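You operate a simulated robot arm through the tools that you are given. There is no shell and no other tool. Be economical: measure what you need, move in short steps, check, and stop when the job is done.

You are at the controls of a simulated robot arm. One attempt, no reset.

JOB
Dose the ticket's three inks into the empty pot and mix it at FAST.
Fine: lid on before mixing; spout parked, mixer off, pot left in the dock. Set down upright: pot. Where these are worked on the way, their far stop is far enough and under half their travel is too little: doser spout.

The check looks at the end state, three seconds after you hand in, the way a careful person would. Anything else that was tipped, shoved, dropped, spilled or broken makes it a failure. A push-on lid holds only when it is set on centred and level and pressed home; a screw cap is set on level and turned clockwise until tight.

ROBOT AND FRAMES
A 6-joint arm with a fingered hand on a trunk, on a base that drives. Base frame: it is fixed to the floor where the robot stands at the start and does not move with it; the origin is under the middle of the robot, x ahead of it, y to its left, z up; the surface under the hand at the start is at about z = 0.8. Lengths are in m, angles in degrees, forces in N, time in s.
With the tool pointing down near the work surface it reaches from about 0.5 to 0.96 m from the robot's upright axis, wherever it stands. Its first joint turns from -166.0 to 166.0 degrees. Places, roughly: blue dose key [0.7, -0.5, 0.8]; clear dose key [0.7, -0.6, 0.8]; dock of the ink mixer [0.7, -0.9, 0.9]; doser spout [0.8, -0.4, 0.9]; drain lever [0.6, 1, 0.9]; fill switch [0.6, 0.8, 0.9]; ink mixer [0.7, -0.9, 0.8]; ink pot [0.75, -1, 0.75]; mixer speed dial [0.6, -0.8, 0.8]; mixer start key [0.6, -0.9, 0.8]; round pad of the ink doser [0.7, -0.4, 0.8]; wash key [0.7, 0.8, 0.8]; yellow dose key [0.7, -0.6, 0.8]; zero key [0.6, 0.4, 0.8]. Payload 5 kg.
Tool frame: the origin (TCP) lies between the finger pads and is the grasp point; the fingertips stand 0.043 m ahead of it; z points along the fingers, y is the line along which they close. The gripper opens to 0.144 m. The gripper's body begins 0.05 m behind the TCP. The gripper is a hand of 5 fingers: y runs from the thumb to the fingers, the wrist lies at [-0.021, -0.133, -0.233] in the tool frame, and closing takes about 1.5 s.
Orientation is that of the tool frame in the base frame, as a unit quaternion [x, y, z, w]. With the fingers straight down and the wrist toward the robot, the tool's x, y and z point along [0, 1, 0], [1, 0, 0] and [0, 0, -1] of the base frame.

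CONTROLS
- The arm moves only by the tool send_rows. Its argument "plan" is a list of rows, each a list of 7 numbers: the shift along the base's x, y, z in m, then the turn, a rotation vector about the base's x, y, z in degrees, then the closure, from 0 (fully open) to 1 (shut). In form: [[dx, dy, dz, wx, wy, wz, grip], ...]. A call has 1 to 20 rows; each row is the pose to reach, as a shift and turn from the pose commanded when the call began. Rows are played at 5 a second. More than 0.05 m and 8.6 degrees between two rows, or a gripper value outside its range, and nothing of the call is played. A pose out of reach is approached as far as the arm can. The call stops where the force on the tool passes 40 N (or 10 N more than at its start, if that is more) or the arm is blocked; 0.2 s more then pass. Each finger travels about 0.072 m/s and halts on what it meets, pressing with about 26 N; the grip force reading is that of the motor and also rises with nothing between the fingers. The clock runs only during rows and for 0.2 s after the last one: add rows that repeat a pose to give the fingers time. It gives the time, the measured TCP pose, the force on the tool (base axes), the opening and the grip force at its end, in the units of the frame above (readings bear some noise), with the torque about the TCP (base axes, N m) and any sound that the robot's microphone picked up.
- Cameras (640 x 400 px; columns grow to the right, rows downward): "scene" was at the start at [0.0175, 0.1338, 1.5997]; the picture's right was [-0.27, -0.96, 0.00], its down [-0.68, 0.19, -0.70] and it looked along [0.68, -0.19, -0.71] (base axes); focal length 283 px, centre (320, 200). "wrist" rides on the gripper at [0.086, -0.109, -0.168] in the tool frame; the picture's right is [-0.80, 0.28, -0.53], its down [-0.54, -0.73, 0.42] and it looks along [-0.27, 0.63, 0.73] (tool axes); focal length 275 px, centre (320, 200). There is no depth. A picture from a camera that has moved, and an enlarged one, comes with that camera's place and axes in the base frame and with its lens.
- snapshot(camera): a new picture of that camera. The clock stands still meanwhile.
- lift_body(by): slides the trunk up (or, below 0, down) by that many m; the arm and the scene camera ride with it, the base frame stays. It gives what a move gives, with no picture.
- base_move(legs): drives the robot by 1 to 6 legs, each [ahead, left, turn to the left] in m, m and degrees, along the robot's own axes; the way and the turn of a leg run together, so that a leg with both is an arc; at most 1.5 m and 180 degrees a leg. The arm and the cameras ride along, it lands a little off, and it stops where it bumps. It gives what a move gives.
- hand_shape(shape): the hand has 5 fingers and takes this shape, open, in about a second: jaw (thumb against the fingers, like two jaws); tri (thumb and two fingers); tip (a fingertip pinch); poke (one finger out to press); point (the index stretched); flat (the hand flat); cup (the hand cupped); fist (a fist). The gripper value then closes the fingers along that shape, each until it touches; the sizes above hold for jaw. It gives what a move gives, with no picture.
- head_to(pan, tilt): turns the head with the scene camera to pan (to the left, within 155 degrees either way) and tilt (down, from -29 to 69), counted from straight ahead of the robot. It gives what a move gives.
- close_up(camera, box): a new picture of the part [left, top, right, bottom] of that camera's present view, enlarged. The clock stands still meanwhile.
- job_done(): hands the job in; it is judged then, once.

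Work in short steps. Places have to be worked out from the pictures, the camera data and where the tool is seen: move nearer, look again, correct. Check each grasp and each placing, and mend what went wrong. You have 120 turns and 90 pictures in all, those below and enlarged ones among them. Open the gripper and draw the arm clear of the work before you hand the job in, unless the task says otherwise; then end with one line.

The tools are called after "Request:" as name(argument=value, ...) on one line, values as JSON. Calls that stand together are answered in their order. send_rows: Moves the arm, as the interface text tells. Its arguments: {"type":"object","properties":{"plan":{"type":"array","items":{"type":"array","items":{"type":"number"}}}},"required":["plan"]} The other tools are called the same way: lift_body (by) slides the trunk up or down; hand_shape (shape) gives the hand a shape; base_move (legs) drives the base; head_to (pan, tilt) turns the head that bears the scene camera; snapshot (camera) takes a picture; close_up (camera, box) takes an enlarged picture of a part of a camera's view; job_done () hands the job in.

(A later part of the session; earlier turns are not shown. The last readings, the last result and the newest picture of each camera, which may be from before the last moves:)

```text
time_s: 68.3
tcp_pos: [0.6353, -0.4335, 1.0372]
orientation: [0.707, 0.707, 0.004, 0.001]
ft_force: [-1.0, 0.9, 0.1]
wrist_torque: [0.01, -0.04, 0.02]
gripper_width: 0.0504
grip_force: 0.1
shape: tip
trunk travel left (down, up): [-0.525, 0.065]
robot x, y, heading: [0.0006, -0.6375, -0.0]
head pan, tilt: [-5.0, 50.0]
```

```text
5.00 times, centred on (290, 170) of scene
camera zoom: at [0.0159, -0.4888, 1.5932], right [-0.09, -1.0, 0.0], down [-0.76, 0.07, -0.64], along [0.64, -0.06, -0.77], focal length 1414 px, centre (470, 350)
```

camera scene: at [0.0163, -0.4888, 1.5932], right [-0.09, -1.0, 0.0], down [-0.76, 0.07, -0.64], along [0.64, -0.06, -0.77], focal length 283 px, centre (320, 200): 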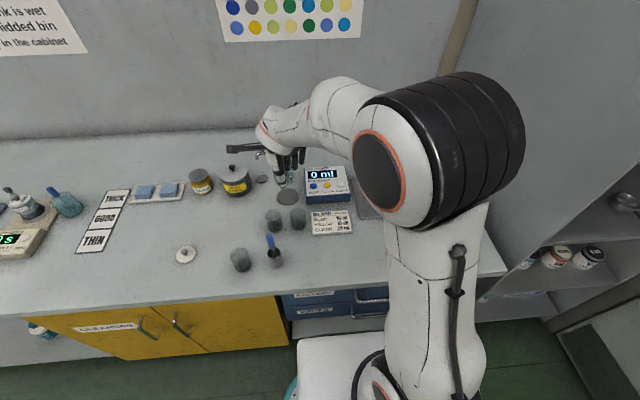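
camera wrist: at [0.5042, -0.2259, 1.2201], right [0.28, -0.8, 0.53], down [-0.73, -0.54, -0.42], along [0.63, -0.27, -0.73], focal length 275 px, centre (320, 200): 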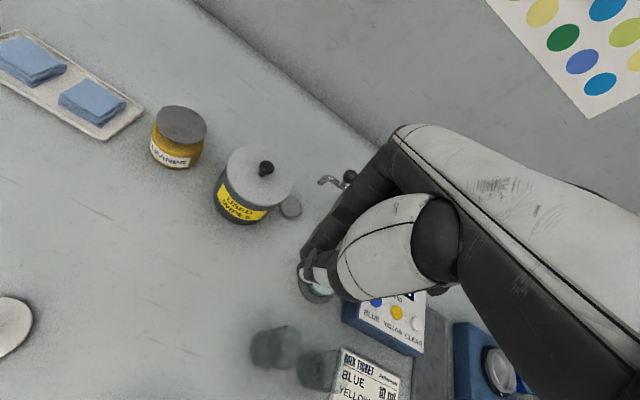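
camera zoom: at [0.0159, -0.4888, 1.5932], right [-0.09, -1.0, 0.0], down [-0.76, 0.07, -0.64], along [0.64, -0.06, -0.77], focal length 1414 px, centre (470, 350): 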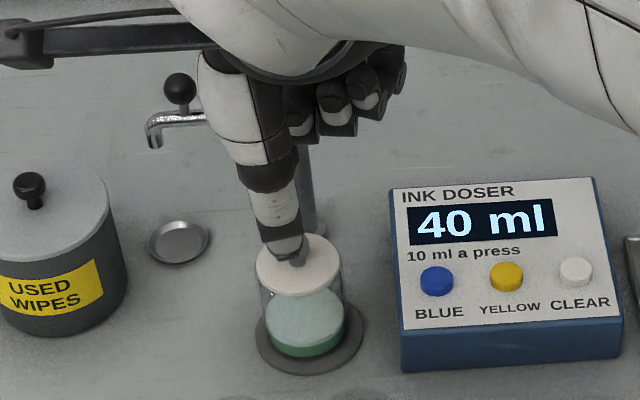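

Lid sits on the pot. I switch to the jaw shape to grasp the pot body.

Request:
hand_shape(shape="jaw")

Request:
send_rows(plan=[[0, 0, 0, 0, 0, 0, 0.35], [0, 0, 0, 0, 0, 0, 0.35], [0.03, 0.002, 0, 0, 0, 0, 0.35], [0.066, 0.004, 0, 0, 0, 0, 0.35], [0.066, 0.004, -0.04, 0, 0, 0, 0.35], [0.066, 0.004, -0.08, 0, 0, 0, 0.35], [0.066, 0.004, -0.08, 0, 0, 0, 0.35]])

Request:
close_up(camera="scene", box=[250, 130, 340, 210])

Request:
snapshot(camera="wrist")

```text
time_s: 69.2
tcp_pos: [0.6364, -0.4322, 1.0382]
orientation: [0.707, 0.707, 0.003, 0.002]
ft_force: [-0.2, -0.9, 0.4]
wrist_torque: [0.01, 0.0, 0.01]
gripper_width: 0.1435
grip_force: 0.1
shape: jaw
trunk travel left (down, up): [-0.525, 0.065]
robot x, y, heading: [0.0014, -0.6343, -0.1]
head pan, tilt: [-5.0, 50.0]
```

```text
time_s: 70.8
tcp_pos: [0.7023, -0.4276, 0.9559]
orientation: [0.707, 0.707, 0.004, 0.001]
ft_force: [0.2, -0.1, 0.1]
wrist_torque: [0.0, 0.01, -0.04]
gripper_width: 0.094
grip_force: 0.0
shape: jaw
trunk travel left (down, up): [-0.525, 0.065]
robot x, y, heading: [0.0018, -0.6388, -0.0]
head pan, tilt: [-5.0, 50.0]
```

```text
5.00 times, centred on (295, 170) of scene
camera zoom: at [0.0163, -0.4887, 1.5932], right [-0.09, -1.0, 0.0], down [-0.76, 0.07, -0.64], along [0.64, -0.06, -0.77], focal length 1414 px, centre (445, 350)
```

zoom: 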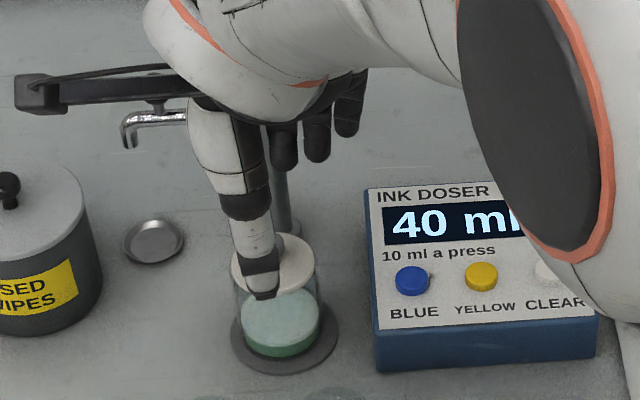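

```text
19 pictures are left
camera wrist: at [0.5929, -0.3415, 1.1221], right [0.28, -0.8, 0.53], down [-0.72, -0.54, -0.43], along [0.63, -0.27, -0.73], focal length 275 px, centre (320, 200)
```

wrist: 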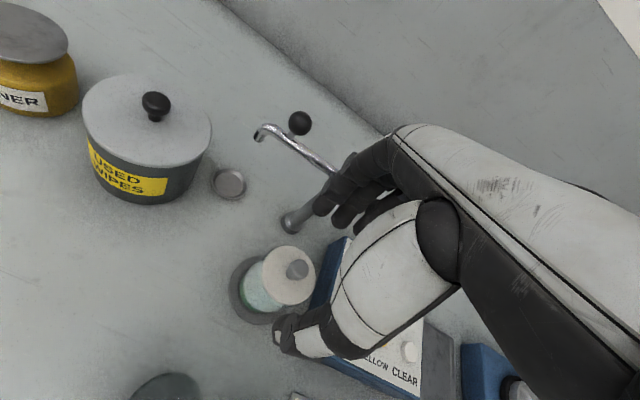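

Aligned over the lidded pot. I descend and close on the pot body.

Request:
send_rows(plan=[[-0.001, -0.001, -0.04, 0, 0, 0, 0.35], [-0.001, -0.001, -0.07, 0, 0, 0, 0.35], [-0.001, -0.001, -0.088, 0, 0, 0, 0.35], [-0.001, -0.001, -0.088, 0, 0, 0, 0.5], [-0.001, -0.001, -0.088, 0, 0, 0, 0.7], [-0.001, -0.001, -0.088, 0, 0, 0, 0.8], [-0.001, -0.001, -0.088, 0, 0, 0, 0.8], [-0.001, -0.001, -0.088, 0, 0, 0, 0.8], [-0.001, -0.001, -0.088, 0, 0, 0, 0.8], [-0.001, -0.001, -0.088, 0, 0, 0, 0.8]])

```text
time_s: 73.0
tcp_pos: [0.698, -0.4294, 0.8686]
orientation: [0.707, 0.707, 0.003, 0.002]
ft_force: [0.5, -0.2, 0.5]
wrist_torque: [0.0, -0.03, 0.03]
gripper_width: 0.053
grip_force: 25.8
shape: jaw
trunk travel left (down, up): [-0.525, 0.065]
robot x, y, heading: [0.0016, -0.6384, -0.2]
head pan, tilt: [-5.0, 50.0]
```

Pot gripped (53 mm). I lift it straight up, back away, and carry it level toward the mixer.

Request:
send_rows(plan=[[0, 0, 0.03, 0, 0, 0, 0.8], [0, 0, 0.07, 0, 0, 0, 0.8], [-0.01, 0, 0.11, 0, 0, 0, 0.8], [-0.03, -0.02, 0.14, 0, 0, 0, 0.8], [-0.05, -0.05, 0.17, 0, 0, 0, 0.8], [-0.07, -0.09, 0.18, 0, 0, 0, 0.8], [-0.09, -0.13, 0.18, 0, 0, 0, 0.8], [-0.11, -0.17, 0.18, 0, 0, 0, 0.8], [-0.13, -0.21, 0.18, 0, 0, 0, 0.8], [-0.13, -0.25, 0.18, 0, 0, 0, 0.8], [-0.13, -0.29, 0.18, 0, 0, 0, 0.8], [-0.13, -0.33, 0.18, 0, 0, 0, 0.8], [-0.13, -0.37, 0.18, 0, 0, 0, 0.8], [-0.13, -0.41, 0.18, 0, 0, 0, 0.8], [-0.13, -0.41, 0.18, 0, 0, 0, 0.8]])

Request:
snapshot(camera="wrist")

Request:
snapshot(camera="scene")

```text
time_s: 76.2
tcp_pos: [0.5696, -0.8372, 1.0491]
orientation: [0.707, 0.707, 0.003, 0.001]
ft_force: [-0.1, -0.8, -1.6]
wrist_torque: [0.02, -0.03, -0.01]
gripper_width: 0.0524
grip_force: 25.8
shape: jaw
trunk travel left (down, up): [-0.525, 0.065]
robot x, y, heading: [0.0023, -0.6358, -0.1]
head pan, tilt: [-5.0, 50.0]
```

```text
18 pictures are left
camera wrist: at [0.4598, -0.7517, 1.2157], right [0.28, -0.8, 0.53], down [-0.72, -0.54, -0.43], along [0.63, -0.27, -0.73], focal length 275 px, centre (320, 200)
```

wrist: 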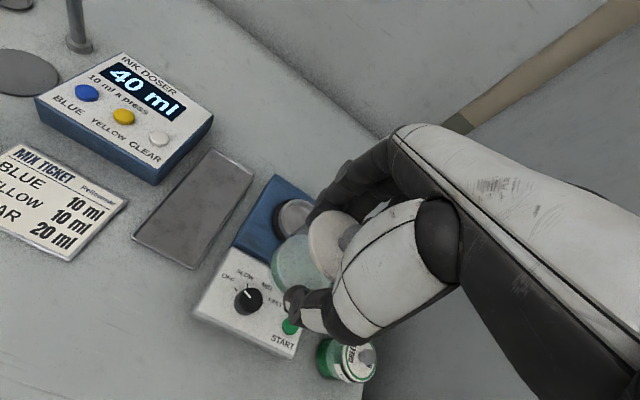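

```text
17 pictures are left
camera scene: at [0.0161, -0.4892, 1.5933], right [-0.09, -1.0, 0.0], down [-0.76, 0.07, -0.64], along [0.64, -0.06, -0.77], focal length 283 px, centre (320, 200)
```

scene: 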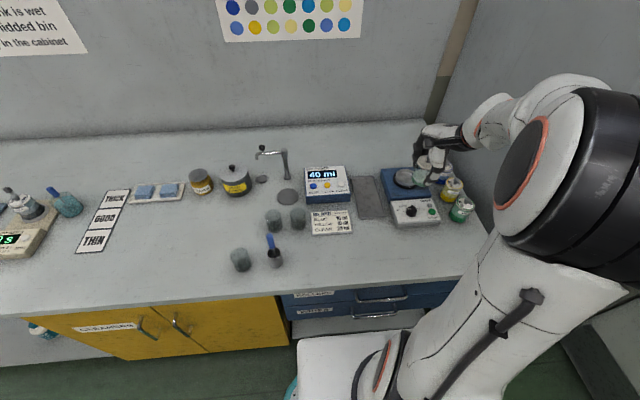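

My dock estimates from the two views disagree on height, so I shift the hand right to unmask the dish and zoom with both cameras.

Request:
send_rows(plan=[[0, -0.03, 0.0, 0, 0, 0, 0.8], [0, -0.06, 0.0, 0, 0, 0, 0.8], [-0.02, -0.08, 0.0, 0, 0, 0, 0.8], [-0.02, -0.08, 0.0, 0, 0, 0, 0.8]])

Request:
close_up(camera="wrist", box=[150, 110, 350, 310])

Request:
close_up(camera="scene", box=[375, 155, 445, 235])

```text
time_s: 77.2
tcp_pos: [0.5481, -0.9168, 1.0487]
orientation: [0.708, 0.706, 0.004, 0.002]
ft_force: [0.4, -1.0, -1.1]
wrist_torque: [0.01, -0.04, 0.0]
gripper_width: 0.0528
grip_force: 25.4
shape: jaw
trunk travel left (down, up): [-0.525, 0.065]
robot x, y, heading: [-0.0008, -0.6401, -0.1]
head pan, tilt: [-5.0, 50.0]
```

```text
2.00 times, centred on (250, 210) of wrist
camera zoom: at [0.4389, -0.8321, 1.2159], right [0.28, -0.8, 0.53], down [-0.72, -0.54, -0.43], along [0.63, -0.27, -0.73], focal length 551 px, centre (460, 180)
```

zoom: 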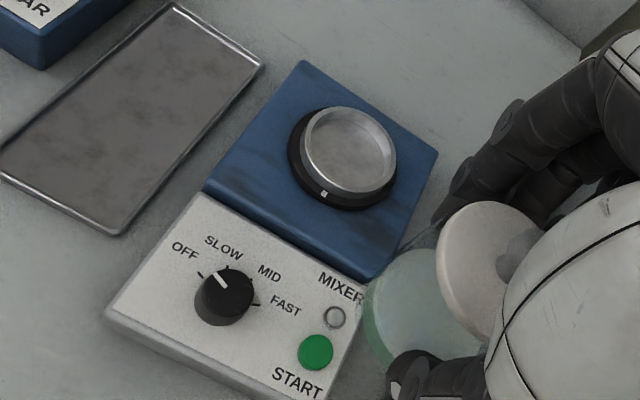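

```text
5.00 times, centred on (410, 195) of scene
camera zoom: at [0.0157, -0.489, 1.5932], right [-0.09, -1.0, 0.0], down [-0.76, 0.07, -0.64], along [0.64, -0.06, -0.77], focal length 1414 px, centre (-130, 225)
```

zoom: 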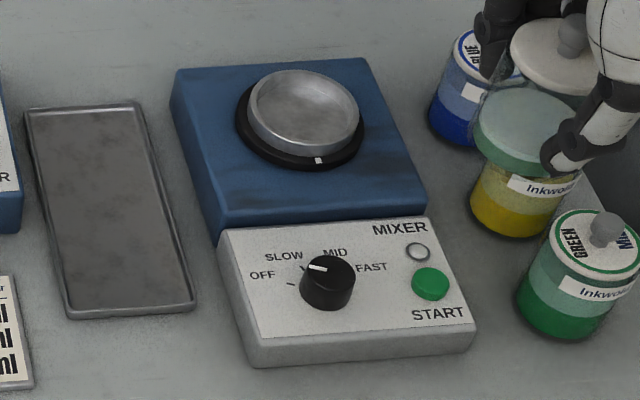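

Both views now agree: dish centre (0.707, -0.866), rim z≈0.86; the dial points to OFF. I bring the pot over the dish and down to near it.

Request:
send_rows(plan=[[0.04, 0.013, 0, 0, 0, 0, 0.8], [0.08, 0.026, 0, 0, 0, 0, 0.8], [0.12, 0.039, 0, 0, 0, 0, 0.8], [0.159, 0.052, 0, 0, 0, 0, 0.8], [0.159, 0.052, -0.04, 0, 0, 0, 0.8], [0.159, 0.052, -0.08, 0, 0, 0, 0.8], [0.159, 0.052, -0.1, 0, 0, 0, 0.8], [0.159, 0.052, -0.115, 0, 0, 0, 0.8], [0.159, 0.052, -0.115, 0, 0, 0, 0.8]])

Request:
close_up(camera="scene", box=[375, 135, 445, 205])

```text
time_s: 79.2
tcp_pos: [0.7096, -0.8665, 0.9333]
orientation: [0.707, 0.707, 0.003, 0.002]
ft_force: [-0.4, 0.2, -1.1]
wrist_torque: [0.01, -0.02, -0.01]
gripper_width: 0.0526
grip_force: 26.1
shape: jaw
trunk travel left (down, up): [-0.525, 0.065]
robot x, y, heading: [-0.0006, -0.6361, -0.0]
head pan, tilt: [-5.0, 50.0]
```

```text
5.71 times, centred on (410, 170) of scene
camera zoom: at [0.0163, -0.489, 1.5932], right [-0.09, -1.0, 0.0], down [-0.76, 0.07, -0.64], along [0.64, -0.06, -0.77], focal length 1617 px, centre (-194, 371)
```

zoom: 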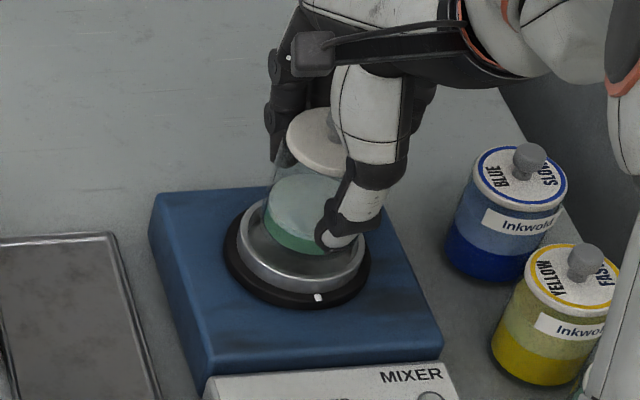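

The pot sits right above the dish. I lower gently to contact.

Request:
send_rows(plan=[[-0.002, 0.001, -0.006, 0, 0, 0, 0.8], [-0.002, 0.001, -0.011, 0, 0, 0, 0.8], [-0.002, 0.001, -0.014, 0, 0, 0, 0.8], [-0.002, 0.001, -0.016, 0, 0, 0, 0.8], [-0.002, 0.001, -0.016, 0, 0, 0, 0.8]])

```text
time_s: 80.4
tcp_pos: [0.7059, -0.8657, 0.9173]
orientation: [0.708, 0.707, 0.003, 0.001]
ft_force: [-0.8, -0.6, -1.2]
wrist_torque: [0.0, 0.0, -0.01]
gripper_width: 0.0527
grip_force: 26.3
shape: jaw
trunk travel left (down, up): [-0.525, 0.065]
robot x, y, heading: [0.001, -0.6395, 0.1]
head pan, tilt: [-5.0, 50.0]
```

No contact yet; further down in small steps.

Request:
send_rows(plan=[[0, 0, -0.002, 0, 0, 0, 0.8], [0, 0, -0.004, 0, 0, 0, 0.8], [0, 0, -0.006, 0, 0, 0, 0.8], [0, 0, -0.006, 0, 0, 0, 0.8]])

```text
time_s: 81.4
tcp_pos: [0.706, -0.8658, 0.9162]
orientation: [0.707, 0.707, 0.005, 0.004]
ft_force: [-1.6, 0.1, 19.9]
wrist_torque: [-0.02, -0.07, 0.0]
gripper_width: 0.0536
grip_force: 25.8
shape: jaw
trunk travel left (down, up): [-0.525, 0.065]
robot x, y, heading: [-0.0041, -0.6406, -0.2]
head pan, tilt: [-5.0, 50.0]
```

Contact at the predicted dish floor (20 N). I relieve the force, open and rise, backing away.

Request:
send_rows(plan=[[0, 0, 0.005, 0, 0, 0, 0.8], [0, 0, 0.005, 0, 0, 0, 0.55], [0, 0, 0.005, 0, 0, 0, 0.35], [0, 0, 0.005, 0, 0, 0, 0.3], [0, 0, 0.005, 0, 0, 0, 0.3], [0, 0, 0.04, 0, 0, 0, 0.3], [0, 0, 0.08, 0, 0, 0, 0.3], [0, 0, 0.12, 0, 0, 0, 0.3], [-0.04, 0, 0.14, 0, 0, 0, 0.3], [-0.08, 0.0, 0.14, 0, 0, 0, 0.3], [-0.11, 0.0, 0.14, 0, 0, 0, 0.3]])

Request:
close_up(camera="scene", box=[375, 145, 445, 225])

```text
time_s: 83.8
tcp_pos: [0.5945, -0.8646, 1.053]
orientation: [0.707, 0.707, 0.003, 0.002]
ft_force: [0.0, -0.2, 0.5]
wrist_torque: [-0.03, 0.03, 0.0]
gripper_width: 0.1004
grip_force: 0.0
shape: jaw
trunk travel left (down, up): [-0.525, 0.065]
robot x, y, heading: [-0.0011, -0.6377, -0.2]
head pan, tilt: [-5.0, 50.0]
```

```text
5.00 times, centred on (410, 185) of scene
camera zoom: at [0.0158, -0.4888, 1.5932], right [-0.09, -1.0, 0.0], down [-0.76, 0.07, -0.64], along [0.64, -0.06, -0.77], focal length 1414 px, centre (-130, 275)
```

zoom: 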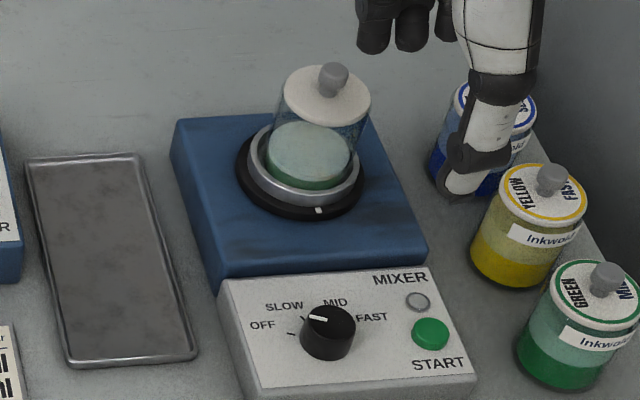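

Pot sits centred in the dock, lid on. Dial at (0.571, -0.847), top ≈0.85; I switch to the pinch, align above it, and pre-turn the hand +62° so a clockwise turn has room.

Request:
hand_shape(shape="tip")

Request:
send_rows(plan=[[-0.003, 0.002, 0, 0, 0, 8, 0.3], [-0.006, 0.004, 0, 0, 0, 16, 0.5], [-0.009, 0.007, 0, 0, 0, 24, 0.55], [-0.012, 0.009, 0, 0, 0, 32, 0.55], [-0.015, 0.011, 0, 0, 0, 40, 0.55], [-0.018, 0.013, 0, 0, 0, 48, 0.55], [-0.021, 0.015, 0, 0, 0, 56, 0.55], [-0.0235, 0.0176, -0.02, 0, 0, 62, 0.55], [-0.0235, 0.0176, -0.06, 0, 0, 62, 0.55], [-0.0235, 0.0176, -0.1, 0, 0, 62, 0.55], [-0.0235, 0.0176, -0.1, 0, 0, 62, 0.55]])

Request:
close_up(camera="wrist", box=[200, 130, 440, 330])

Request:
close_up(camera="scene", box=[365, 145, 455, 235])

```text
time_s: 84.7
tcp_pos: [0.5957, -0.8635, 1.0522]
orientation: [0.707, 0.708, 0.003, 0.002]
ft_force: [0.2, -0.6, -0.1]
wrist_torque: [0.01, 0.01, 0.01]
gripper_width: 0.1442
grip_force: 0.0
shape: tip
trunk travel left (down, up): [-0.525, 0.065]
robot x, y, heading: [0.0006, -0.6372, 0.1]
head pan, tilt: [-5.0, 50.0]
```

```text
time_s: 87.1
tcp_pos: [0.5721, -0.8464, 0.9521]
orientation: [0.242, 0.97, 0.004, 0.0]
ft_force: [-1.1, 0.5, -0.1]
wrist_torque: [0.01, 0.05, -0.05]
gripper_width: 0.0658
grip_force: 0.0
shape: tip
trunk travel left (down, up): [-0.525, 0.065]
robot x, y, heading: [0.0027, -0.6405, -0.1]
head pan, tilt: [-5.0, 50.0]
```

```text
2.00 times, centred on (320, 230) of wrist
camera zoom: at [0.4455, -0.903, 1.1186], right [0.84, -0.13, 0.53], down [0.14, -0.89, -0.43], along [0.53, 0.43, -0.73], focal length 551 px, centre (320, 140)
```

zoom: 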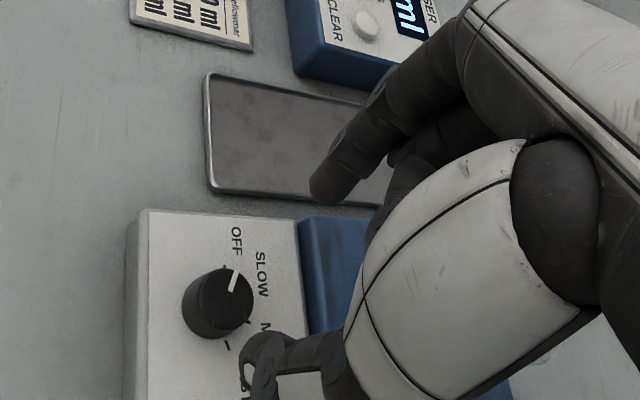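

```text
4.44 times, centred on (410, 190) of scene
camera zoom: at [0.0162, -0.489, 1.5933], right [-0.09, -1.0, 0.0], down [-0.76, 0.07, -0.64], along [0.64, -0.06, -0.77], focal length 1257 px, centre (-80, 244)
```

zoom: 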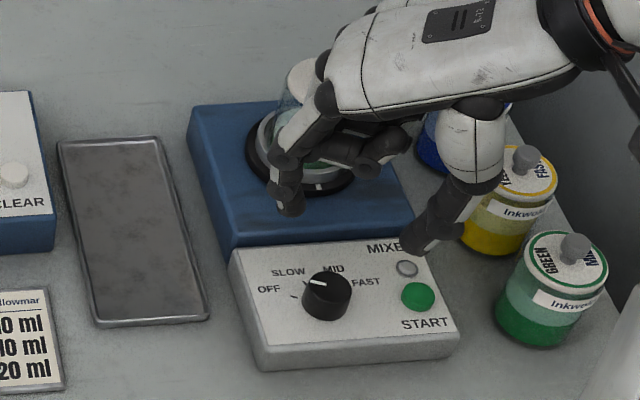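

The dial lies between the tips with the pointer at OFF. I descend and close on it.

Request:
send_rows(plan=[[-0.002, 0, -0.03, 0, 0, 0, 0.55], [-0.002, 0, -0.055, 0, 0, 0, 0.55], [-0.002, 0, -0.066, 0, 0, 0, 0.55], [-0.002, 0, -0.066, 0, 0, 0, 0.7], [-0.002, 0, -0.066, 0, 0, 0, 0.85], [-0.002, 0, -0.066, 0, 0, 0, 0.9], [-0.002, 0, -0.066, 0, 0, 0, 0.9], [-0.002, 0, -0.066, 0, 0, 0, 0.9]])

```text
time_s: 88.9
tcp_pos: [0.5711, -0.8484, 0.8875]
orientation: [0.241, 0.97, 0.003, 0.0]
ft_force: [2.1, -2.1, 1.6]
wrist_torque: [-0.08, 0.01, 0.0]
gripper_width: 0.0234
grip_force: 26.0
shape: tip
trunk travel left (down, up): [-0.525, 0.065]
robot x, y, heading: [0.0016, -0.6381, -0.2]
head pan, tilt: [-5.0, 50.0]
```

Gripped at 23 mm. I turn clockwise in steps, checking the readings.

Request:
send_rows(plan=[[0, 0, 0, 0, 0, -8, 0.9], [0, 0, 0, 0, 0, -16, 0.9], [0, 0, 0, 0, 0, -24, 0.9], [0, 0, 0, 0, 0, -32, 0.9], [0, 0, 0, 0, 0, -40, 0.9], [0, 0, 0, 0, 0, -40, 0.9]])

Request:
close_up(camera="scene", box=[375, 165, 445, 235])

```text
time_s: 90.3
tcp_pos: [0.5699, -0.8472, 0.8876]
orientation: [0.56, 0.829, 0.004, 0.001]
ft_force: [-6.5, -6.9, 11.3]
wrist_torque: [-0.27, 0.37, 0.02]
gripper_width: 0.0228
grip_force: 25.8
shape: tip
trunk travel left (down, up): [-0.525, 0.065]
robot x, y, heading: [0.0014, -0.6359, -0.2]
head pan, tilt: [-5.0, 50.0]
```

```text
5.71 times, centred on (410, 200) of scene
camera zoom: at [0.0146, -0.4892, 1.5934], right [-0.09, -1.0, 0.0], down [-0.76, 0.07, -0.64], along [0.64, -0.06, -0.77], focal length 1617 px, centre (-194, 200)
```

zoom: 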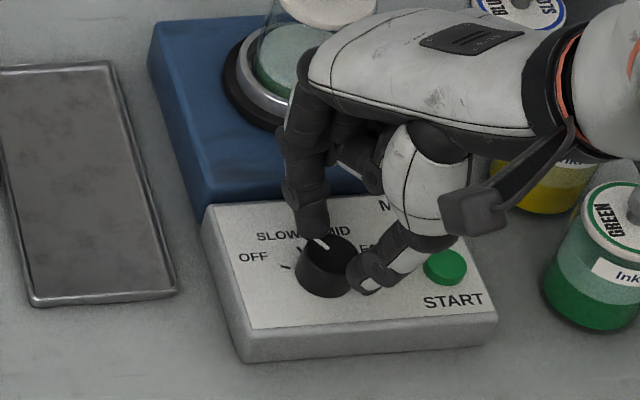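

The pointer followed 40° to SLOW. I continue 84° more to FAST.

Request:
send_rows(plan=[[0, 0, 0, 0, 0, -8, 0.9], [0, 0, 0, 0, 0, -16, 0.9], [0, 0, 0, 0, 0, -24, 0.9], [0, 0, 0, 0, 0, -32, 0.9], [0, 0, 0, 0, 0, -40, 0.9], [0, 0, 0, 0, 0, -48, 0.9], [0, 0, 0, 0, 0, -56, 0.9], [0, 0, 0, 0, 0, -64, 0.9], [0, 0, 0, 0, 0, -72, 0.9], [0, 0, 0, 0, 0, -80, 0.9], [0, 0, 0, 0, 0, -84, 0.9], [0, 0, 0, 0, 0, -84, 0.9]])

Request:
close_up(camera="scene", box=[375, 165, 445, 235])

```text
time_s: 91.7
tcp_pos: [0.5682, -0.8496, 0.8863]
orientation: [0.799, 0.601, -0.007, 0.024]
ft_force: [-8.7, 5.1, 23.3]
wrist_torque: [0.22, 0.53, 0.0]
gripper_width: 0.0248
grip_force: 25.9
shape: tip
out of reach, approached as far as the arm can: row 6, 7
trunk travel left (down, up): [-0.525, 0.065]
robot x, y, heading: [-0.0019, -0.6355, -0.2]
head pan, tilt: [-5.0, 50.0]
stopped in row 7: the force on the tool passed its limit at 49 N (the readings are from after the stop); the commanded pose is now the measured one
```

```text
5.71 times, centred on (410, 200) of scene
camera zoom: at [0.0137, -0.4877, 1.5934], right [-0.09, -1.0, 0.0], down [-0.76, 0.07, -0.64], along [0.64, -0.06, -0.77], focal length 1617 px, centre (-194, 200)
```

zoom: 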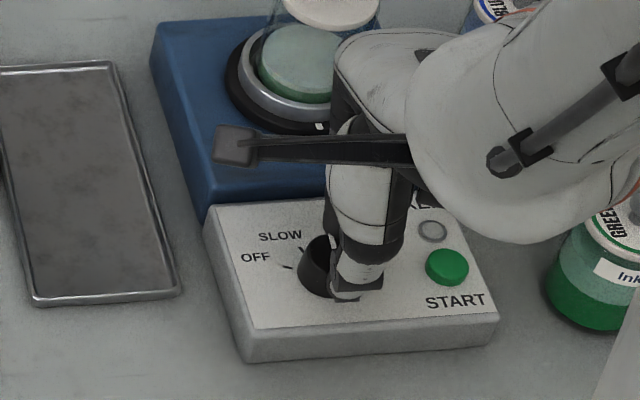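

The arm ran out of reach at about MID (yaw −16°). I release, rise and turn the hand back for a second grip.

Request:
send_rows(plan=[[0, 0, 0.001, 0, 0, 0, 0.7], [0, 0, 0.001, 0, 0, 0, 0.55], [0, 0, 0.001, 0, 0, 0, 0.55], [0.001, 0.001, 0.03, 0, 0, 0, 0.55], [0.002, 0.002, 0.066, 0, 0, 4, 0.55], [0.002, 0.002, 0.09, 0, 0, 12, 0.55], [0.002, 0.002, 0.09, 0, 0, 20, 0.55], [0.002, 0.002, 0.09, 0, 0, 28, 0.55], [0.002, 0.002, 0.09, 0, 0, 36, 0.55], [0.002, 0.002, 0.09, 0, 0, 44, 0.55], [0.002, 0.002, 0.09, 0, 0, 52, 0.55], [0.002, 0.002, 0.09, 0, 0, 60, 0.55], [0.002, 0.002, 0.09, 0, 0, 66, 0.55], [0.002, 0.002, 0.066, 0, 0, 66, 0.55], [0.002, 0.002, 0.066, 0, 0, 66, 0.55]])

Request:
close_up(camera="scene", box=[365, 145, 455, 235])

```text
time_s: 94.9
tcp_pos: [0.5698, -0.8465, 0.9491]
orientation: [0.342, 0.939, 0.004, 0.025]
ft_force: [-0.2, -0.9, 0.2]
wrist_torque: [0.03, 0.02, 0.0]
gripper_width: 0.0644
grip_force: 0.2
shape: tip
trunk travel left (down, up): [-0.525, 0.065]
robot x, y, heading: [-0.0032, -0.639, -0.0]
head pan, tilt: [-5.0, 50.0]
```

```text
4.44 times, centred on (410, 190) of scene
camera zoom: at [0.0163, -0.4889, 1.5933], right [-0.09, -1.0, 0.0], down [-0.76, 0.07, -0.64], along [0.64, -0.06, -0.77], focal length 1257 px, centre (-80, 244)
```

zoom: 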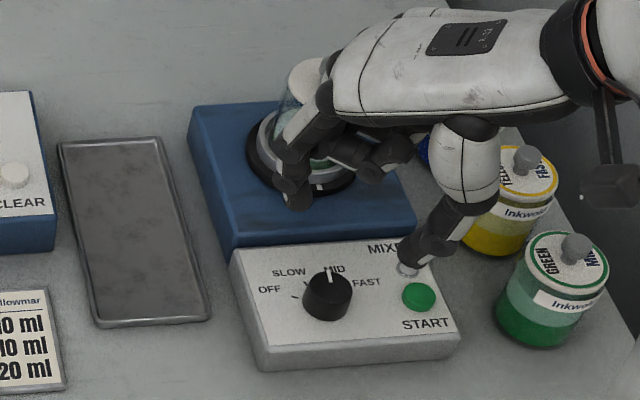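

Pointer is at MID now. I level out the small hand tilt, descend and grip again.

Request:
send_rows(plan=[[0, 0, 0, 0.5, 2.8, 0, 0.55], [0, -0.001, -0.03, 0.5, 2.8, 0, 0.55], [0, -0.001, -0.052, 0.5, 2.8, 0, 0.55], [0, -0.001, -0.062, 0.5, 2.8, 0, 0.55], [0, -0.001, -0.062, 0.5, 2.8, 0, 0.7], [0, -0.001, -0.062, 0.5, 2.8, 0, 0.85], [0, -0.001, -0.062, 0.5, 2.8, 0, 0.9], [0, -0.001, -0.062, 0.5, 2.8, 0, 0.9], [0, -0.001, -0.062, 0.5, 2.8, 0, 0.9]])

Request:
send_rows(plan=[[0, 0, 0, 0, 0, -8, 0.9], [0, 0, 0, 0, 0, -16, 0.9], [0, 0, 0, 0, 0, -24, 0.9], [0, 0, 0, 0, 0, -32, 0.9], [0, 0, 0, 0, 0, -40, 0.9], [0, 0, 0, 0, 0, -45, 0.9], [0, 0, 0, 0, 0, -45, 0.9]])

```text
time_s: 96.9
tcp_pos: [0.571, -0.8503, 0.8904]
orientation: [0.343, 0.939, 0.0, 0.001]
ft_force: [3.4, -0.6, 24.9]
wrist_torque: [0.02, -0.21, -0.05]
gripper_width: 0.0204
grip_force: 25.9
shape: tip
trunk travel left (down, up): [-0.525, 0.065]
robot x, y, heading: [0.0004, -0.6354, -0.0]
head pan, tilt: [-5.0, 50.0]
```

```text
time_s: 98.0
tcp_pos: [0.5708, -0.8505, 0.8917]
orientation: [0.607, 0.795, 0.001, 0.003]
ft_force: [-3.4, 0.2, 18.6]
wrist_torque: [-0.16, 0.3, 0.03]
gripper_width: 0.0204
grip_force: 26.3
shape: tip
trunk travel left (down, up): [-0.525, 0.065]
robot x, y, heading: [0.0024, -0.6377, -0.4]
head pan, tilt: [-5.0, 50.0]
stopped in row 5: the force on the tool passed its limit at 41 N (the readings are from after the stop); the commanded pose is now the measured one
```

It stopped at about 35° of turn, probably near FAST. I release, rise and look.

Request:
send_rows(plan=[[0, 0, 0.002, 0, 0, 0, 0.7], [0, 0, 0.002, 0, 0, 0, 0.55], [0, 0, 0.002, 0, 0, 0, 0.55], [0, 0, 0.03, 0, 0, 0, 0.55], [0, 0, 0.06, 0, 0, 0, 0.55], [0, 0, 0.09, 0, 0, 8, 0.55], [0, 0, 0.09, 0, 0, 16, 0.55], [0, 0, 0.09, 0, 0, 24, 0.55], [0, 0, 0.09, 0, 0, 32, 0.55], [0, 0, 0.09, 0, 0, 32, 0.55]])

Request:
close_up(camera="scene", box=[375, 165, 445, 235])

```text
time_s: 100.2
tcp_pos: [0.5715, -0.8513, 0.9791]
orientation: [0.363, 0.932, 0.001, 0.0]
ft_force: [0.0, 0.0, -0.5]
wrist_torque: [0.01, 0.01, 0.02]
gripper_width: 0.0644
grip_force: 0.0
shape: tip
trunk travel left (down, up): [-0.525, 0.065]
robot x, y, heading: [0.0023, -0.6364, -0.7]
head pan, tilt: [-5.0, 50.0]
```

```text
5.71 times, centred on (410, 200) of scene
camera zoom: at [0.0161, -0.489, 1.5933], right [-0.09, -1.0, 0.0], down [-0.76, 0.07, -0.64], along [0.64, -0.06, -0.77], focal length 1617 px, centre (-194, 200)
```

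zoom: 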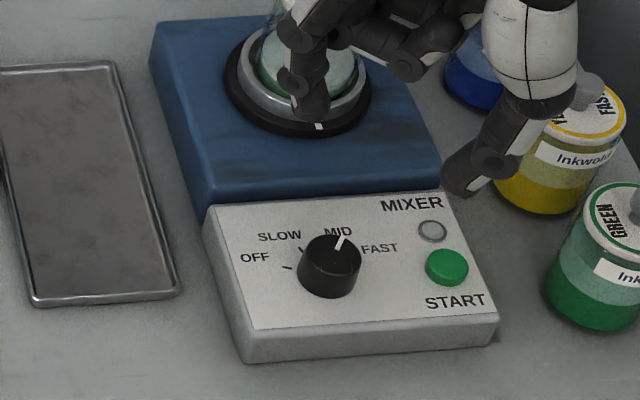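

The pointer is between MID and FAST (slipped a bit). I regrip better centred (0.567, -0.846), slightly higher, and turn about 24° more.

Request:
send_rows(plan=[[-0.0045, 0.005, -0.03, 0, 0, 0, 0.55], [-0.0045, 0.005, -0.06, 0, 0, 0, 0.55], [-0.0045, 0.005, -0.08, 0, 0, 0, 0.55], [-0.0045, 0.005, -0.088, 0, 0, 0, 0.55], [-0.0045, 0.005, -0.088, 0, 0, 0, 0.7], [-0.0045, 0.005, -0.088, 0, 0, 0, 0.85], [-0.0045, 0.005, -0.088, 0, 0, 0, 0.95], [-0.0045, 0.005, -0.088, 0, 0, 0, 0.95], [-0.0045, 0.005, -0.088, 0, 0, 0, 0.95]])

Request:
send_rows(plan=[[0, 0, 0, 0, 0, -6, 0.95], [0, 0, 0, 0, 0, -12, 0.95], [0, 0, 0, 0, 0, -18, 0.95], [0, 0, 0, 0, 0, -24, 0.95], [0, 0, 0, 0, 0, -24, 0.95]])

Request:
close_up(camera="scene", box=[375, 165, 445, 235])

```text
time_s: 102.2
tcp_pos: [0.5682, -0.8438, 0.8914]
orientation: [0.364, 0.931, 0.001, 0.002]
ft_force: [3.6, 0.8, 21.4]
wrist_torque: [0.08, -0.18, -0.01]
gripper_width: 0.0167
grip_force: 25.6
shape: tip
trunk travel left (down, up): [-0.525, 0.065]
robot x, y, heading: [0.0009, -0.6387, -0.1]
head pan, tilt: [-5.0, 50.0]
```

```text
time_s: 103.5
tcp_pos: [0.5669, -0.844, 0.8929]
orientation: [0.549, 0.836, -0.001, 0.002]
ft_force: [7.9, 4.4, 23.1]
wrist_torque: [0.31, -0.62, 0.05]
gripper_width: 0.0163
grip_force: 25.6
shape: tip
trunk travel left (down, up): [-0.525, 0.065]
robot x, y, heading: [-0.0012, -0.6371, -0.2]
head pan, tilt: [-5.0, 50.0]
```

```text
5.71 times, centred on (410, 200) of scene
camera zoom: at [0.0151, -0.4879, 1.5932], right [-0.09, -1.0, 0.0], down [-0.76, 0.07, -0.64], along [0.64, -0.06, -0.77], focal length 1617 px, centre (-194, 200)
```

zoom: 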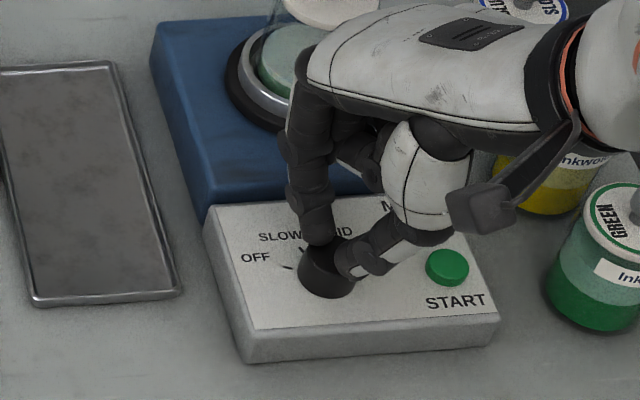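

The grip narrows the higher I hold: the tips ride on the cap's top edge. I release, turn back, and regrip lower (z ≈ 0.883).

Request:
send_rows(plan=[[0, 0, 0.002, 0, 0, 0, 0.7], [0, 0, 0.002, 0, 0, 0, 0.55], [0, 0, 0.01, 0, 0, 0, 0.5], [0.002, -0.002, 0.04, 0, 0, 6, 0.5], [0.002, -0.003, 0.05, 0, 0, 14, 0.5], [0.002, -0.003, 0.05, 0, 0, 22, 0.5], [0.002, -0.003, 0.05, 0, 0, 26, 0.5], [0.002, -0.003, 0.05, 0, 0, 26, 0.5]])

Request:
close_up(camera="wrist", box=[200, 150, 380, 330])

```text
time_s: 105.2
tcp_pos: [0.5693, -0.8486, 0.9404]
orientation: [0.346, 0.938, 0.001, 0.0]
ft_force: [0.1, 0.1, 0.1]
wrist_torque: [0.0, 0.01, 0.03]
gripper_width: 0.0717
grip_force: 0.3
shape: tip
trunk travel left (down, up): [-0.525, 0.065]
robot x, y, heading: [0.0013, -0.6394, 0.0]
head pan, tilt: [-5.0, 50.0]
```

```text
2.22 times, centred on (290, 240) of wrist
camera zoom: at [0.4339, -0.875, 1.107], right [0.79, -0.3, 0.53], down [-0.06, -0.9, -0.42], along [0.61, 0.3, -0.73], focal length 612 px, centre (387, 111)
```

zoom: 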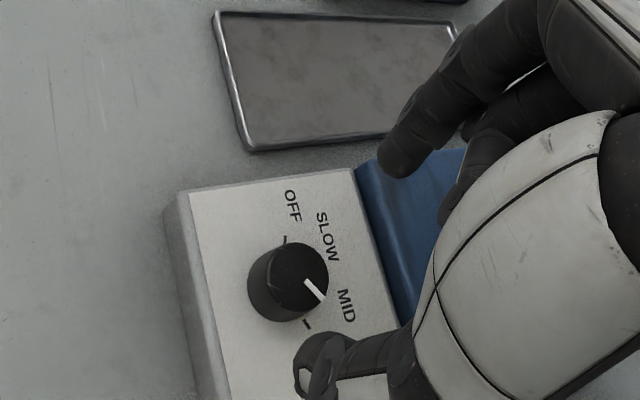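

The pointer is at about −58°, FAST tick at about −68° — close but not quite. I regrip lower and turn on about 14°.

Request:
send_rows(plan=[[0, 0.001, -0.03, 0, 0, 0, 0.55], [0, 0.001, -0.05, 0, 0, 0, 0.55], [0, 0.001, -0.057, 0, 0, 0, 0.55], [0, 0.001, -0.057, 0, 0, 0, 0.7], [0, 0.001, -0.057, 0, 0, 0, 0.85], [0, 0.001, -0.057, 0, 0, 0, 0.9], [0, 0.001, -0.057, 0, 0, 0, 0.9], [0, 0.001, -0.057, 0, 0, 0, 0.9]])

Request:
send_rows(plan=[[0, 0, 0, 0, 0, -5, 0.9], [0, 0, 0, 0, 0, -10, 0.9], [0, 0, 0, 0, 0, -14, 0.9], [0, 0, 0, 0, 0, -14, 0.9]])

```text
time_s: 107.0
tcp_pos: [0.5673, -0.8469, 0.8845]
orientation: [0.347, 0.938, 0.0, 0.0]
ft_force: [-0.1, -0.4, -1.5]
wrist_torque: [-0.01, 0.05, 0.01]
gripper_width: 0.0239
grip_force: 25.8
shape: tip
trunk travel left (down, up): [-0.525, 0.065]
robot x, y, heading: [0.0015, -0.6401, 0.0]
head pan, tilt: [-5.0, 50.0]
```

```text
time_s: 108.0
tcp_pos: [0.5684, -0.8469, 0.884]
orientation: [0.459, 0.889, 0.0, 0.0]
ft_force: [-5.9, 2.2, -3.3]
wrist_torque: [0.06, 0.21, 0.17]
gripper_width: 0.0238
grip_force: 25.8
shape: tip
trunk travel left (down, up): [-0.525, 0.065]
robot x, y, heading: [-0.0039, -0.6353, -0.3]
head pan, tilt: [-5.0, 50.0]
```

A clean grip; torque rose (0.17 N m), suggesting the end stop. I release, rise and check.

Request:
send_rows(plan=[[0, 0, 0, 0, 0, 0, 0.7], [0, 0, 0, 0, 0, 0, 0.5], [0, 0, 0.0, 0, 0, 0, 0.5], [0, 0, 0.03, 0, 0, 0, 0.5], [0, 0, 0.06, 0, 0, 7, 0.5], [0, 0, 0.06, 0, 0, 14, 0.5], [0, 0, 0.06, 0, 0, 14, 0.5]])

Request:
close_up(camera="wrist", box=[200, 150, 380, 330])

```text
time_s: 109.7
tcp_pos: [0.569, -0.8468, 0.9441]
orientation: [0.346, 0.938, 0.001, 0.001]
ft_force: [0.9, 0.4, 0.0]
wrist_torque: [-0.01, 0.0, 0.0]
gripper_width: 0.0715
grip_force: 0.1
shape: tip
trunk travel left (down, up): [-0.525, 0.065]
robot x, y, heading: [-0.0011, -0.636, -0.2]
head pan, tilt: [-5.0, 50.0]
```

```text
2.22 times, centred on (290, 240) of wrist
camera zoom: at [0.4337, -0.8741, 1.111], right [0.79, -0.3, 0.53], down [-0.06, -0.9, -0.42], along [0.61, 0.3, -0.73], focal length 612 px, centre (387, 111)
```

zoom: 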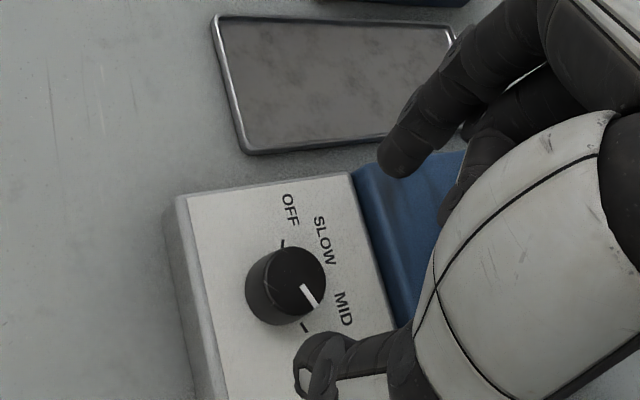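

The pointer is now on FAST (−68°). Next START at (0.567, -0.920): I close the pinch, move over it and hover.

Request:
send_rows(plan=[[0, 0, 0.015, 0, 0, 0, 0.8], [0, -0.03, 0.015, 0, 0, 0, 1], [-0.002, -0.06, 0.015, 0, 0, 0, 1], [-0.002, -0.0735, 0.015, 0, 0, 0, 1], [-0.002, -0.0735, 0.015, 0, 0, 0, 1], [-0.002, -0.0735, 0.015, 0, 0, 0, 1], [-0.002, -0.0735, -0.015, 0, 0, 0, 1], [-0.002, -0.0735, -0.04, 0, 0, 0, 1], [-0.002, -0.0735, -0.04, 0, 0, 0, 1]])

Request:
close_up(camera="scene", box=[385, 165, 455, 235])

```text
time_s: 111.7
tcp_pos: [0.5674, -0.921, 0.9038]
orientation: [0.348, 0.938, 0.001, 0.0]
ft_force: [0.8, 0.6, -0.4]
wrist_torque: [0.0, -0.04, -0.03]
gripper_width: 0.0
grip_force: 25.9
shape: tip
trunk travel left (down, up): [-0.525, 0.065]
robot x, y, heading: [0.0027, -0.6384, 0.2]
head pan, tilt: [-5.0, 50.0]
```

```text
5.71 times, centred on (420, 200) of scene
camera zoom: at [0.0161, -0.4889, 1.5933], right [-0.09, -1.0, 0.0], down [-0.76, 0.07, -0.64], along [0.64, -0.06, -0.77], focal length 1617 px, centre (-251, 200)
```

zoom: 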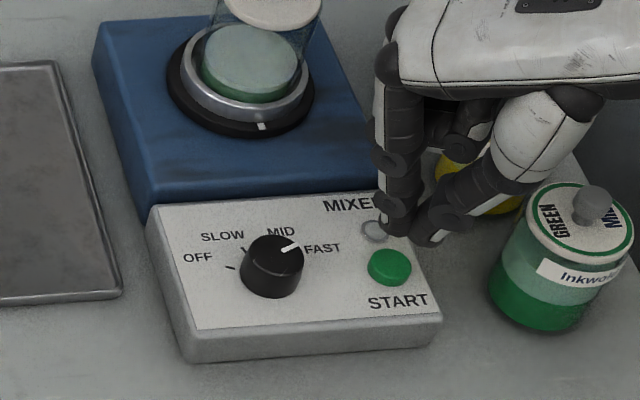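

The dial clearly reads FAST and the tip is aligned above START. I press down in small steps.

Request:
send_rows(plan=[[0, 0, -0.008, 0, 0, 0, 1], [0, 0, -0.014, 0, 0, 0, 1], [0, 0, -0.018, 0, 0, 0, 1], [0, 0, -0.021, 0, 0, 0, 1]])

```text
time_s: 112.7
tcp_pos: [0.5676, -0.9214, 0.8841]
orientation: [0.348, 0.938, 0.001, 0.001]
ft_force: [0.8, -0.6, 0.5]
wrist_torque: [0.02, 0.05, -0.03]
gripper_width: 0.0
grip_force: 26.1
shape: tip
trunk travel left (down, up): [-0.525, 0.065]
robot x, y, heading: [-0.0014, -0.6363, -0.2]
head pan, tilt: [-5.0, 50.0]
```

No contact yet; a little further.

Request:
send_rows(plan=[[0, 0, -0.002, 0, 0, 0, 1], [0, 0, -0.004, 0, 0, 0, 1], [0, 0, -0.006, 0, 0, 0, 1]])

```text
time_s: 113.5
tcp_pos: [0.5668, -0.921, 0.8773]
orientation: [0.346, 0.938, 0.001, 0.0]
ft_force: [0.8, 0.0, 1.7]
wrist_torque: [0.04, -0.03, 0.01]
gripper_width: 0.0
grip_force: 26.1
shape: tip
trunk travel left (down, up): [-0.525, 0.065]
robot x, y, heading: [-0.0012, -0.6387, -0.3]
head pan, tilt: [-5.0, 50.0]
heard: click
```

Click. I release upward and look at the lamp/mixer.

Request:
send_rows(plan=[[0, 0, 0.01, 0, 0, 0, 1], [0, 0, 0.03, 0, 0, 0, 1], [0, 0, 0.05, 0, 0, 0, 1], [0, 0, 0.05, 0, 0, 0, 1]])

Request:
close_up(camera="scene", box=[385, 155, 455, 225])

```text
time_s: 114.5
tcp_pos: [0.5662, -0.9202, 0.9258]
orientation: [0.348, 0.938, 0.001, 0.0]
ft_force: [0.3, -0.2, 0.8]
wrist_torque: [-0.02, 0.02, -0.02]
gripper_width: 0.0001
grip_force: 26.2
shape: tip
trunk travel left (down, up): [-0.525, 0.065]
robot x, y, heading: [-0.0002, -0.6387, -0.3]
head pan, tilt: [-5.0, 50.0]
```

```text
5.71 times, centred on (420, 190) of scene
camera zoom: at [0.0159, -0.4888, 1.5932], right [-0.09, -1.0, 0.0], down [-0.76, 0.07, -0.64], along [0.64, -0.06, -0.77], focal length 1617 px, centre (-251, 257)
```

zoom: 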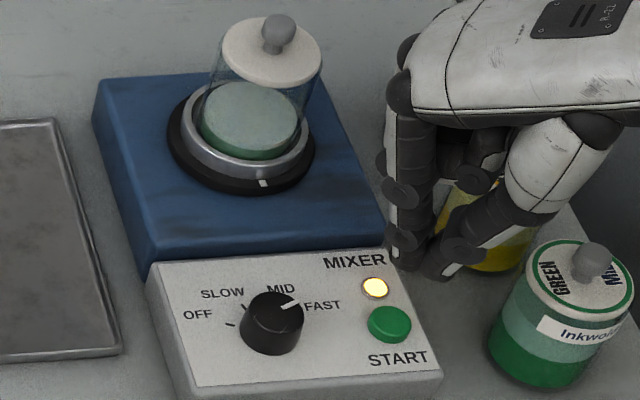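

The lamp is lit: mixing runs. I wait a while and listen for its end.

Request:
send_rows(plan=[[0, 0, 0.03, 0, 0, 0, 1], [0, 0, 0.03, 0, 0, 0, 1], [0, 0, 0.03, 0, 0, 0, 1], [0, 0, 0.03, 0, 0, 0, 1], [0, 0, 0.03, 0, 0, 0, 1], [0, 0, 0.03, 0, 0, 0, 1], [0, 0, 0.03, 0, 0, 0, 1], [0, 0, 0.03, 0, 0, 0, 1], [0, 0, 0.03, 0, 0, 0, 1], [0, 0, 0.03, 0, 0, 0, 1], [0, 0, 0.03, 0, 0, 0, 1], [0, 0, 0.03, 0, 0, 0, 1], [0, 0, 0.03, 0, 0, 0, 1], [0, 0, 0.03, 0, 0, 0, 1], [0, 0, 0.03, 0, 0, 0, 1], [0, 0, 0.03, 0, 0, 0, 1], [0, 0, 0.03, 0, 0, 0, 1], [0, 0, 0.03, 0, 0, 0, 1], [0, 0, 0.03, 0, 0, 0, 1], [0, 0, 0.03, 0, 0, 0, 1]])

Request:
send_rows(plan=[[0, 0, 0, 0, 0, 0, 1], [0, 0, 0, 0, 0, 0, 1], [0, 0, 0, 0, 0, 0, 1], [0, 0, 0, 0, 0, 0, 1], [0, 0, 0, 0, 0, 0, 1], [0, 0, 0, 0, 0, 0, 1], [0, 0, 0, 0, 0, 0, 1], [0, 0, 0, 0, 0, 0, 1], [0, 0, 0, 0, 0, 0, 1], [0, 0, 0, 0, 0, 0, 1], [0, 0, 0, 0, 0, 0, 1], [0, 0, 0, 0, 0, 0, 1], [0, 0, 0, 0, 0, 0, 1], [0, 0, 0, 0, 0, 0, 1], [0, 0, 0, 0, 0, 0, 1], [0, 0, 0, 0, 0, 0, 1], [0, 0, 0, 0, 0, 0, 1], [0, 0, 0, 0, 0, 0, 1], [0, 0, 0, 0, 0, 0, 1], [0, 0, 0, 0, 0, 0, 1]])

```text
time_s: 118.7
tcp_pos: [0.567, -0.9206, 0.9573]
orientation: [0.347, 0.938, 0.001, 0.001]
ft_force: [-0.2, 0.1, 0.0]
wrist_torque: [0.03, -0.02, 0.01]
gripper_width: 0.0001
grip_force: 26.0
shape: tip
trunk travel left (down, up): [-0.525, 0.065]
robot x, y, heading: [-0.0064, -0.6395, 0.1]
head pan, tilt: [-5.0, 50.0]
```

```text
time_s: 122.8
tcp_pos: [0.5678, -0.9211, 0.9577]
orientation: [0.347, 0.938, 0.001, 0.0]
ft_force: [0.9, 0.5, 0.3]
wrist_torque: [0.0, 0.0, 0.01]
gripper_width: 0.0
grip_force: 26.0
shape: tip
trunk travel left (down, up): [-0.525, 0.065]
robot x, y, heading: [-0.0016, -0.6365, 0.1]
head pan, tilt: [-5.0, 50.0]
```

No sound yet; I wait about eight more seconds.

Request:
send_rows(plan=[[0, 0, 0, 0, 0, 0, 1], [0, 0, 0, 0, 0, 0, 1], [0, 0, 0, 0, 0, 0, 1], [0, 0, 0, 0, 0, 0, 1], [0, 0, 0, 0, 0, 0, 1], [0, 0, 0, 0, 0, 0, 1], [0, 0, 0, 0, 0, 0, 1], [0, 0, 0, 0, 0, 0, 1], [0, 0, 0, 0, 0, 0, 1], [0, 0, 0, 0, 0, 0, 1], [0, 0, 0, 0, 0, 0, 1], [0, 0, 0, 0, 0, 0, 1], [0, 0, 0, 0, 0, 0, 1], [0, 0, 0, 0, 0, 0, 1], [0, 0, 0, 0, 0, 0, 1], [0, 0, 0, 0, 0, 0, 1], [0, 0, 0, 0, 0, 0, 1], [0, 0, 0, 0, 0, 0, 1], [0, 0, 0, 0, 0, 0, 1], [0, 0, 0, 0, 0, 0, 1]])

Request:
send_rows(plan=[[0, 0, 0, 0, 0, 0, 1], [0, 0, 0, 0, 0, 0, 1], [0, 0, 0, 0, 0, 0, 1], [0, 0, 0, 0, 0, 0, 1], [0, 0, 0, 0, 0, 0, 1], [0, 0, 0, 0, 0, 0, 1], [0, 0, 0, 0, 0, 0, 1], [0, 0, 0, 0, 0, 0, 1], [0, 0, 0, 0, 0, 0, 1], [0, 0, 0, 0, 0, 0, 1], [0, 0, 0, 0, 0, 0, 1], [0, 0, 0, 0, 0, 0, 1], [0, 0, 0, 0, 0, 0, 1], [0, 0, 0, 0, 0, 0, 1], [0, 0, 0, 0, 0, 0, 1], [0, 0, 0, 0, 0, 0, 1], [0, 0, 0, 0, 0, 0, 1], [0, 0, 0, 0, 0, 0, 1], [0, 0, 0, 0, 0, 0, 1], [0, 0, 0, 0, 0, 0, 1]])

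Request:
close_up(camera="scene", box=[375, 145, 455, 225])

```text
time_s: 127.0
tcp_pos: [0.5669, -0.9202, 0.9591]
orientation: [0.347, 0.938, 0.001, 0.001]
ft_force: [-0.7, 0.1, 0.6]
wrist_torque: [-0.02, -0.02, 0.02]
gripper_width: 0.0
grip_force: 25.9
shape: tip
trunk travel left (down, up): [-0.525, 0.065]
robot x, y, heading: [-0.0017, -0.6397, 0.0]
head pan, tilt: [-5.0, 50.0]
```

```text
time_s: 131.2
tcp_pos: [0.567, -0.9206, 0.9586]
orientation: [0.347, 0.938, 0.002, 0.0]
ft_force: [0.2, 0.0, 0.6]
wrist_torque: [0.0, 0.0, 0.05]
gripper_width: 0.0001
grip_force: 26.3
shape: tip
trunk travel left (down, up): [-0.525, 0.065]
robot x, y, heading: [0.0009, -0.6405, 0.1]
head pan, tilt: [-5.0, 50.0]
```

```text
5.00 times, centred on (415, 185) of scene
camera zoom: at [0.016, -0.4889, 1.5932], right [-0.09, -1.0, 0.0], down [-0.76, 0.07, -0.64], along [0.64, -0.06, -0.77], focal length 1414 px, centre (-155, 275)
```

zoom: 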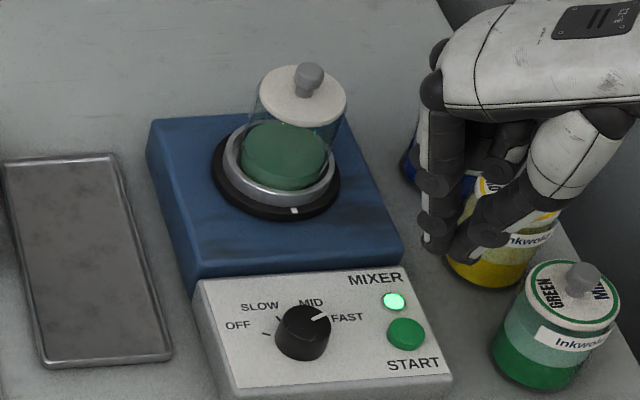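

The lamp turned green and the ink is uniformly mixed. To leave the mixer truly off I will turn the dial back to OFF; I go above the dial with the hand yawed to −10°.

Request:
send_rows(plan=[[0, 0, 0.03, 0, 0, 0, 1], [0, 0.03, 0.04, 0, 0, 0, 0.8], [0.001, 0.06, 0.04, 0, 0, -6, 0.6], [0.001, 0.0738, 0.04, 0, 0, -14, 0.55], [0.001, 0.0738, 0.04, 0, 0, -22, 0.55], [0.001, 0.0738, 0.04, 0, 0, -30, 0.55], [0.001, 0.0738, 0.04, 0, 0, -38, 0.55], [0.001, 0.0738, 0.04, 0, 0, -46, 0.55], [0.001, 0.0738, 0.03, 0, 0, -54, 0.55], [0.001, 0.0738, 0.0, 0, 0, -59, 0.55], [0.001, 0.0738, -0.02, 0, 0, -59, 0.55], [0.001, 0.0738, -0.02, 0, 0, -59, 0.55]])

```text
time_s: 133.8
tcp_pos: [0.5692, -0.8468, 0.937]
orientation: [0.763, 0.646, 0.0, 0.0]
ft_force: [0.0, -0.2, 0.6]
wrist_torque: [0.01, -0.04, -0.01]
gripper_width: 0.0647
grip_force: 0.0
shape: tip
trunk travel left (down, up): [-0.525, 0.065]
robot x, y, heading: [0.0014, -0.642, -0.2]
head pan, tilt: [-5.0, 50.0]
```

Well aligned. I descend and grip the dial.

Request:
send_rows(plan=[[-0.001, 0, -0.03, 0, 0, 0, 0.55], [-0.001, 0, -0.047, 0, 0, 0, 0.55], [-0.001, 0, -0.053, 0, 0, 0, 0.55], [-0.001, 0, -0.053, 0, 0, 0, 0.7], [-0.001, 0, -0.053, 0, 0, 0, 0.85], [-0.001, 0, -0.053, 0, 0, 0, 0.9], [-0.001, 0, -0.053, 0, 0, 0, 0.9], [-0.001, 0, -0.053, 0, 0, 0, 0.9]])

```text
time_s: 135.7
tcp_pos: [0.5655, -0.8454, 0.8844]
orientation: [0.764, 0.645, 0.0, 0.001]
ft_force: [-0.4, -1.2, -2.0]
wrist_torque: [0.03, 0.0, 0.03]
gripper_width: 0.024
grip_force: 25.9
shape: tip
trunk travel left (down, up): [-0.525, 0.065]
robot x, y, heading: [-0.0015, -0.6376, -0.1]
head pan, tilt: [-5.0, 50.0]
```

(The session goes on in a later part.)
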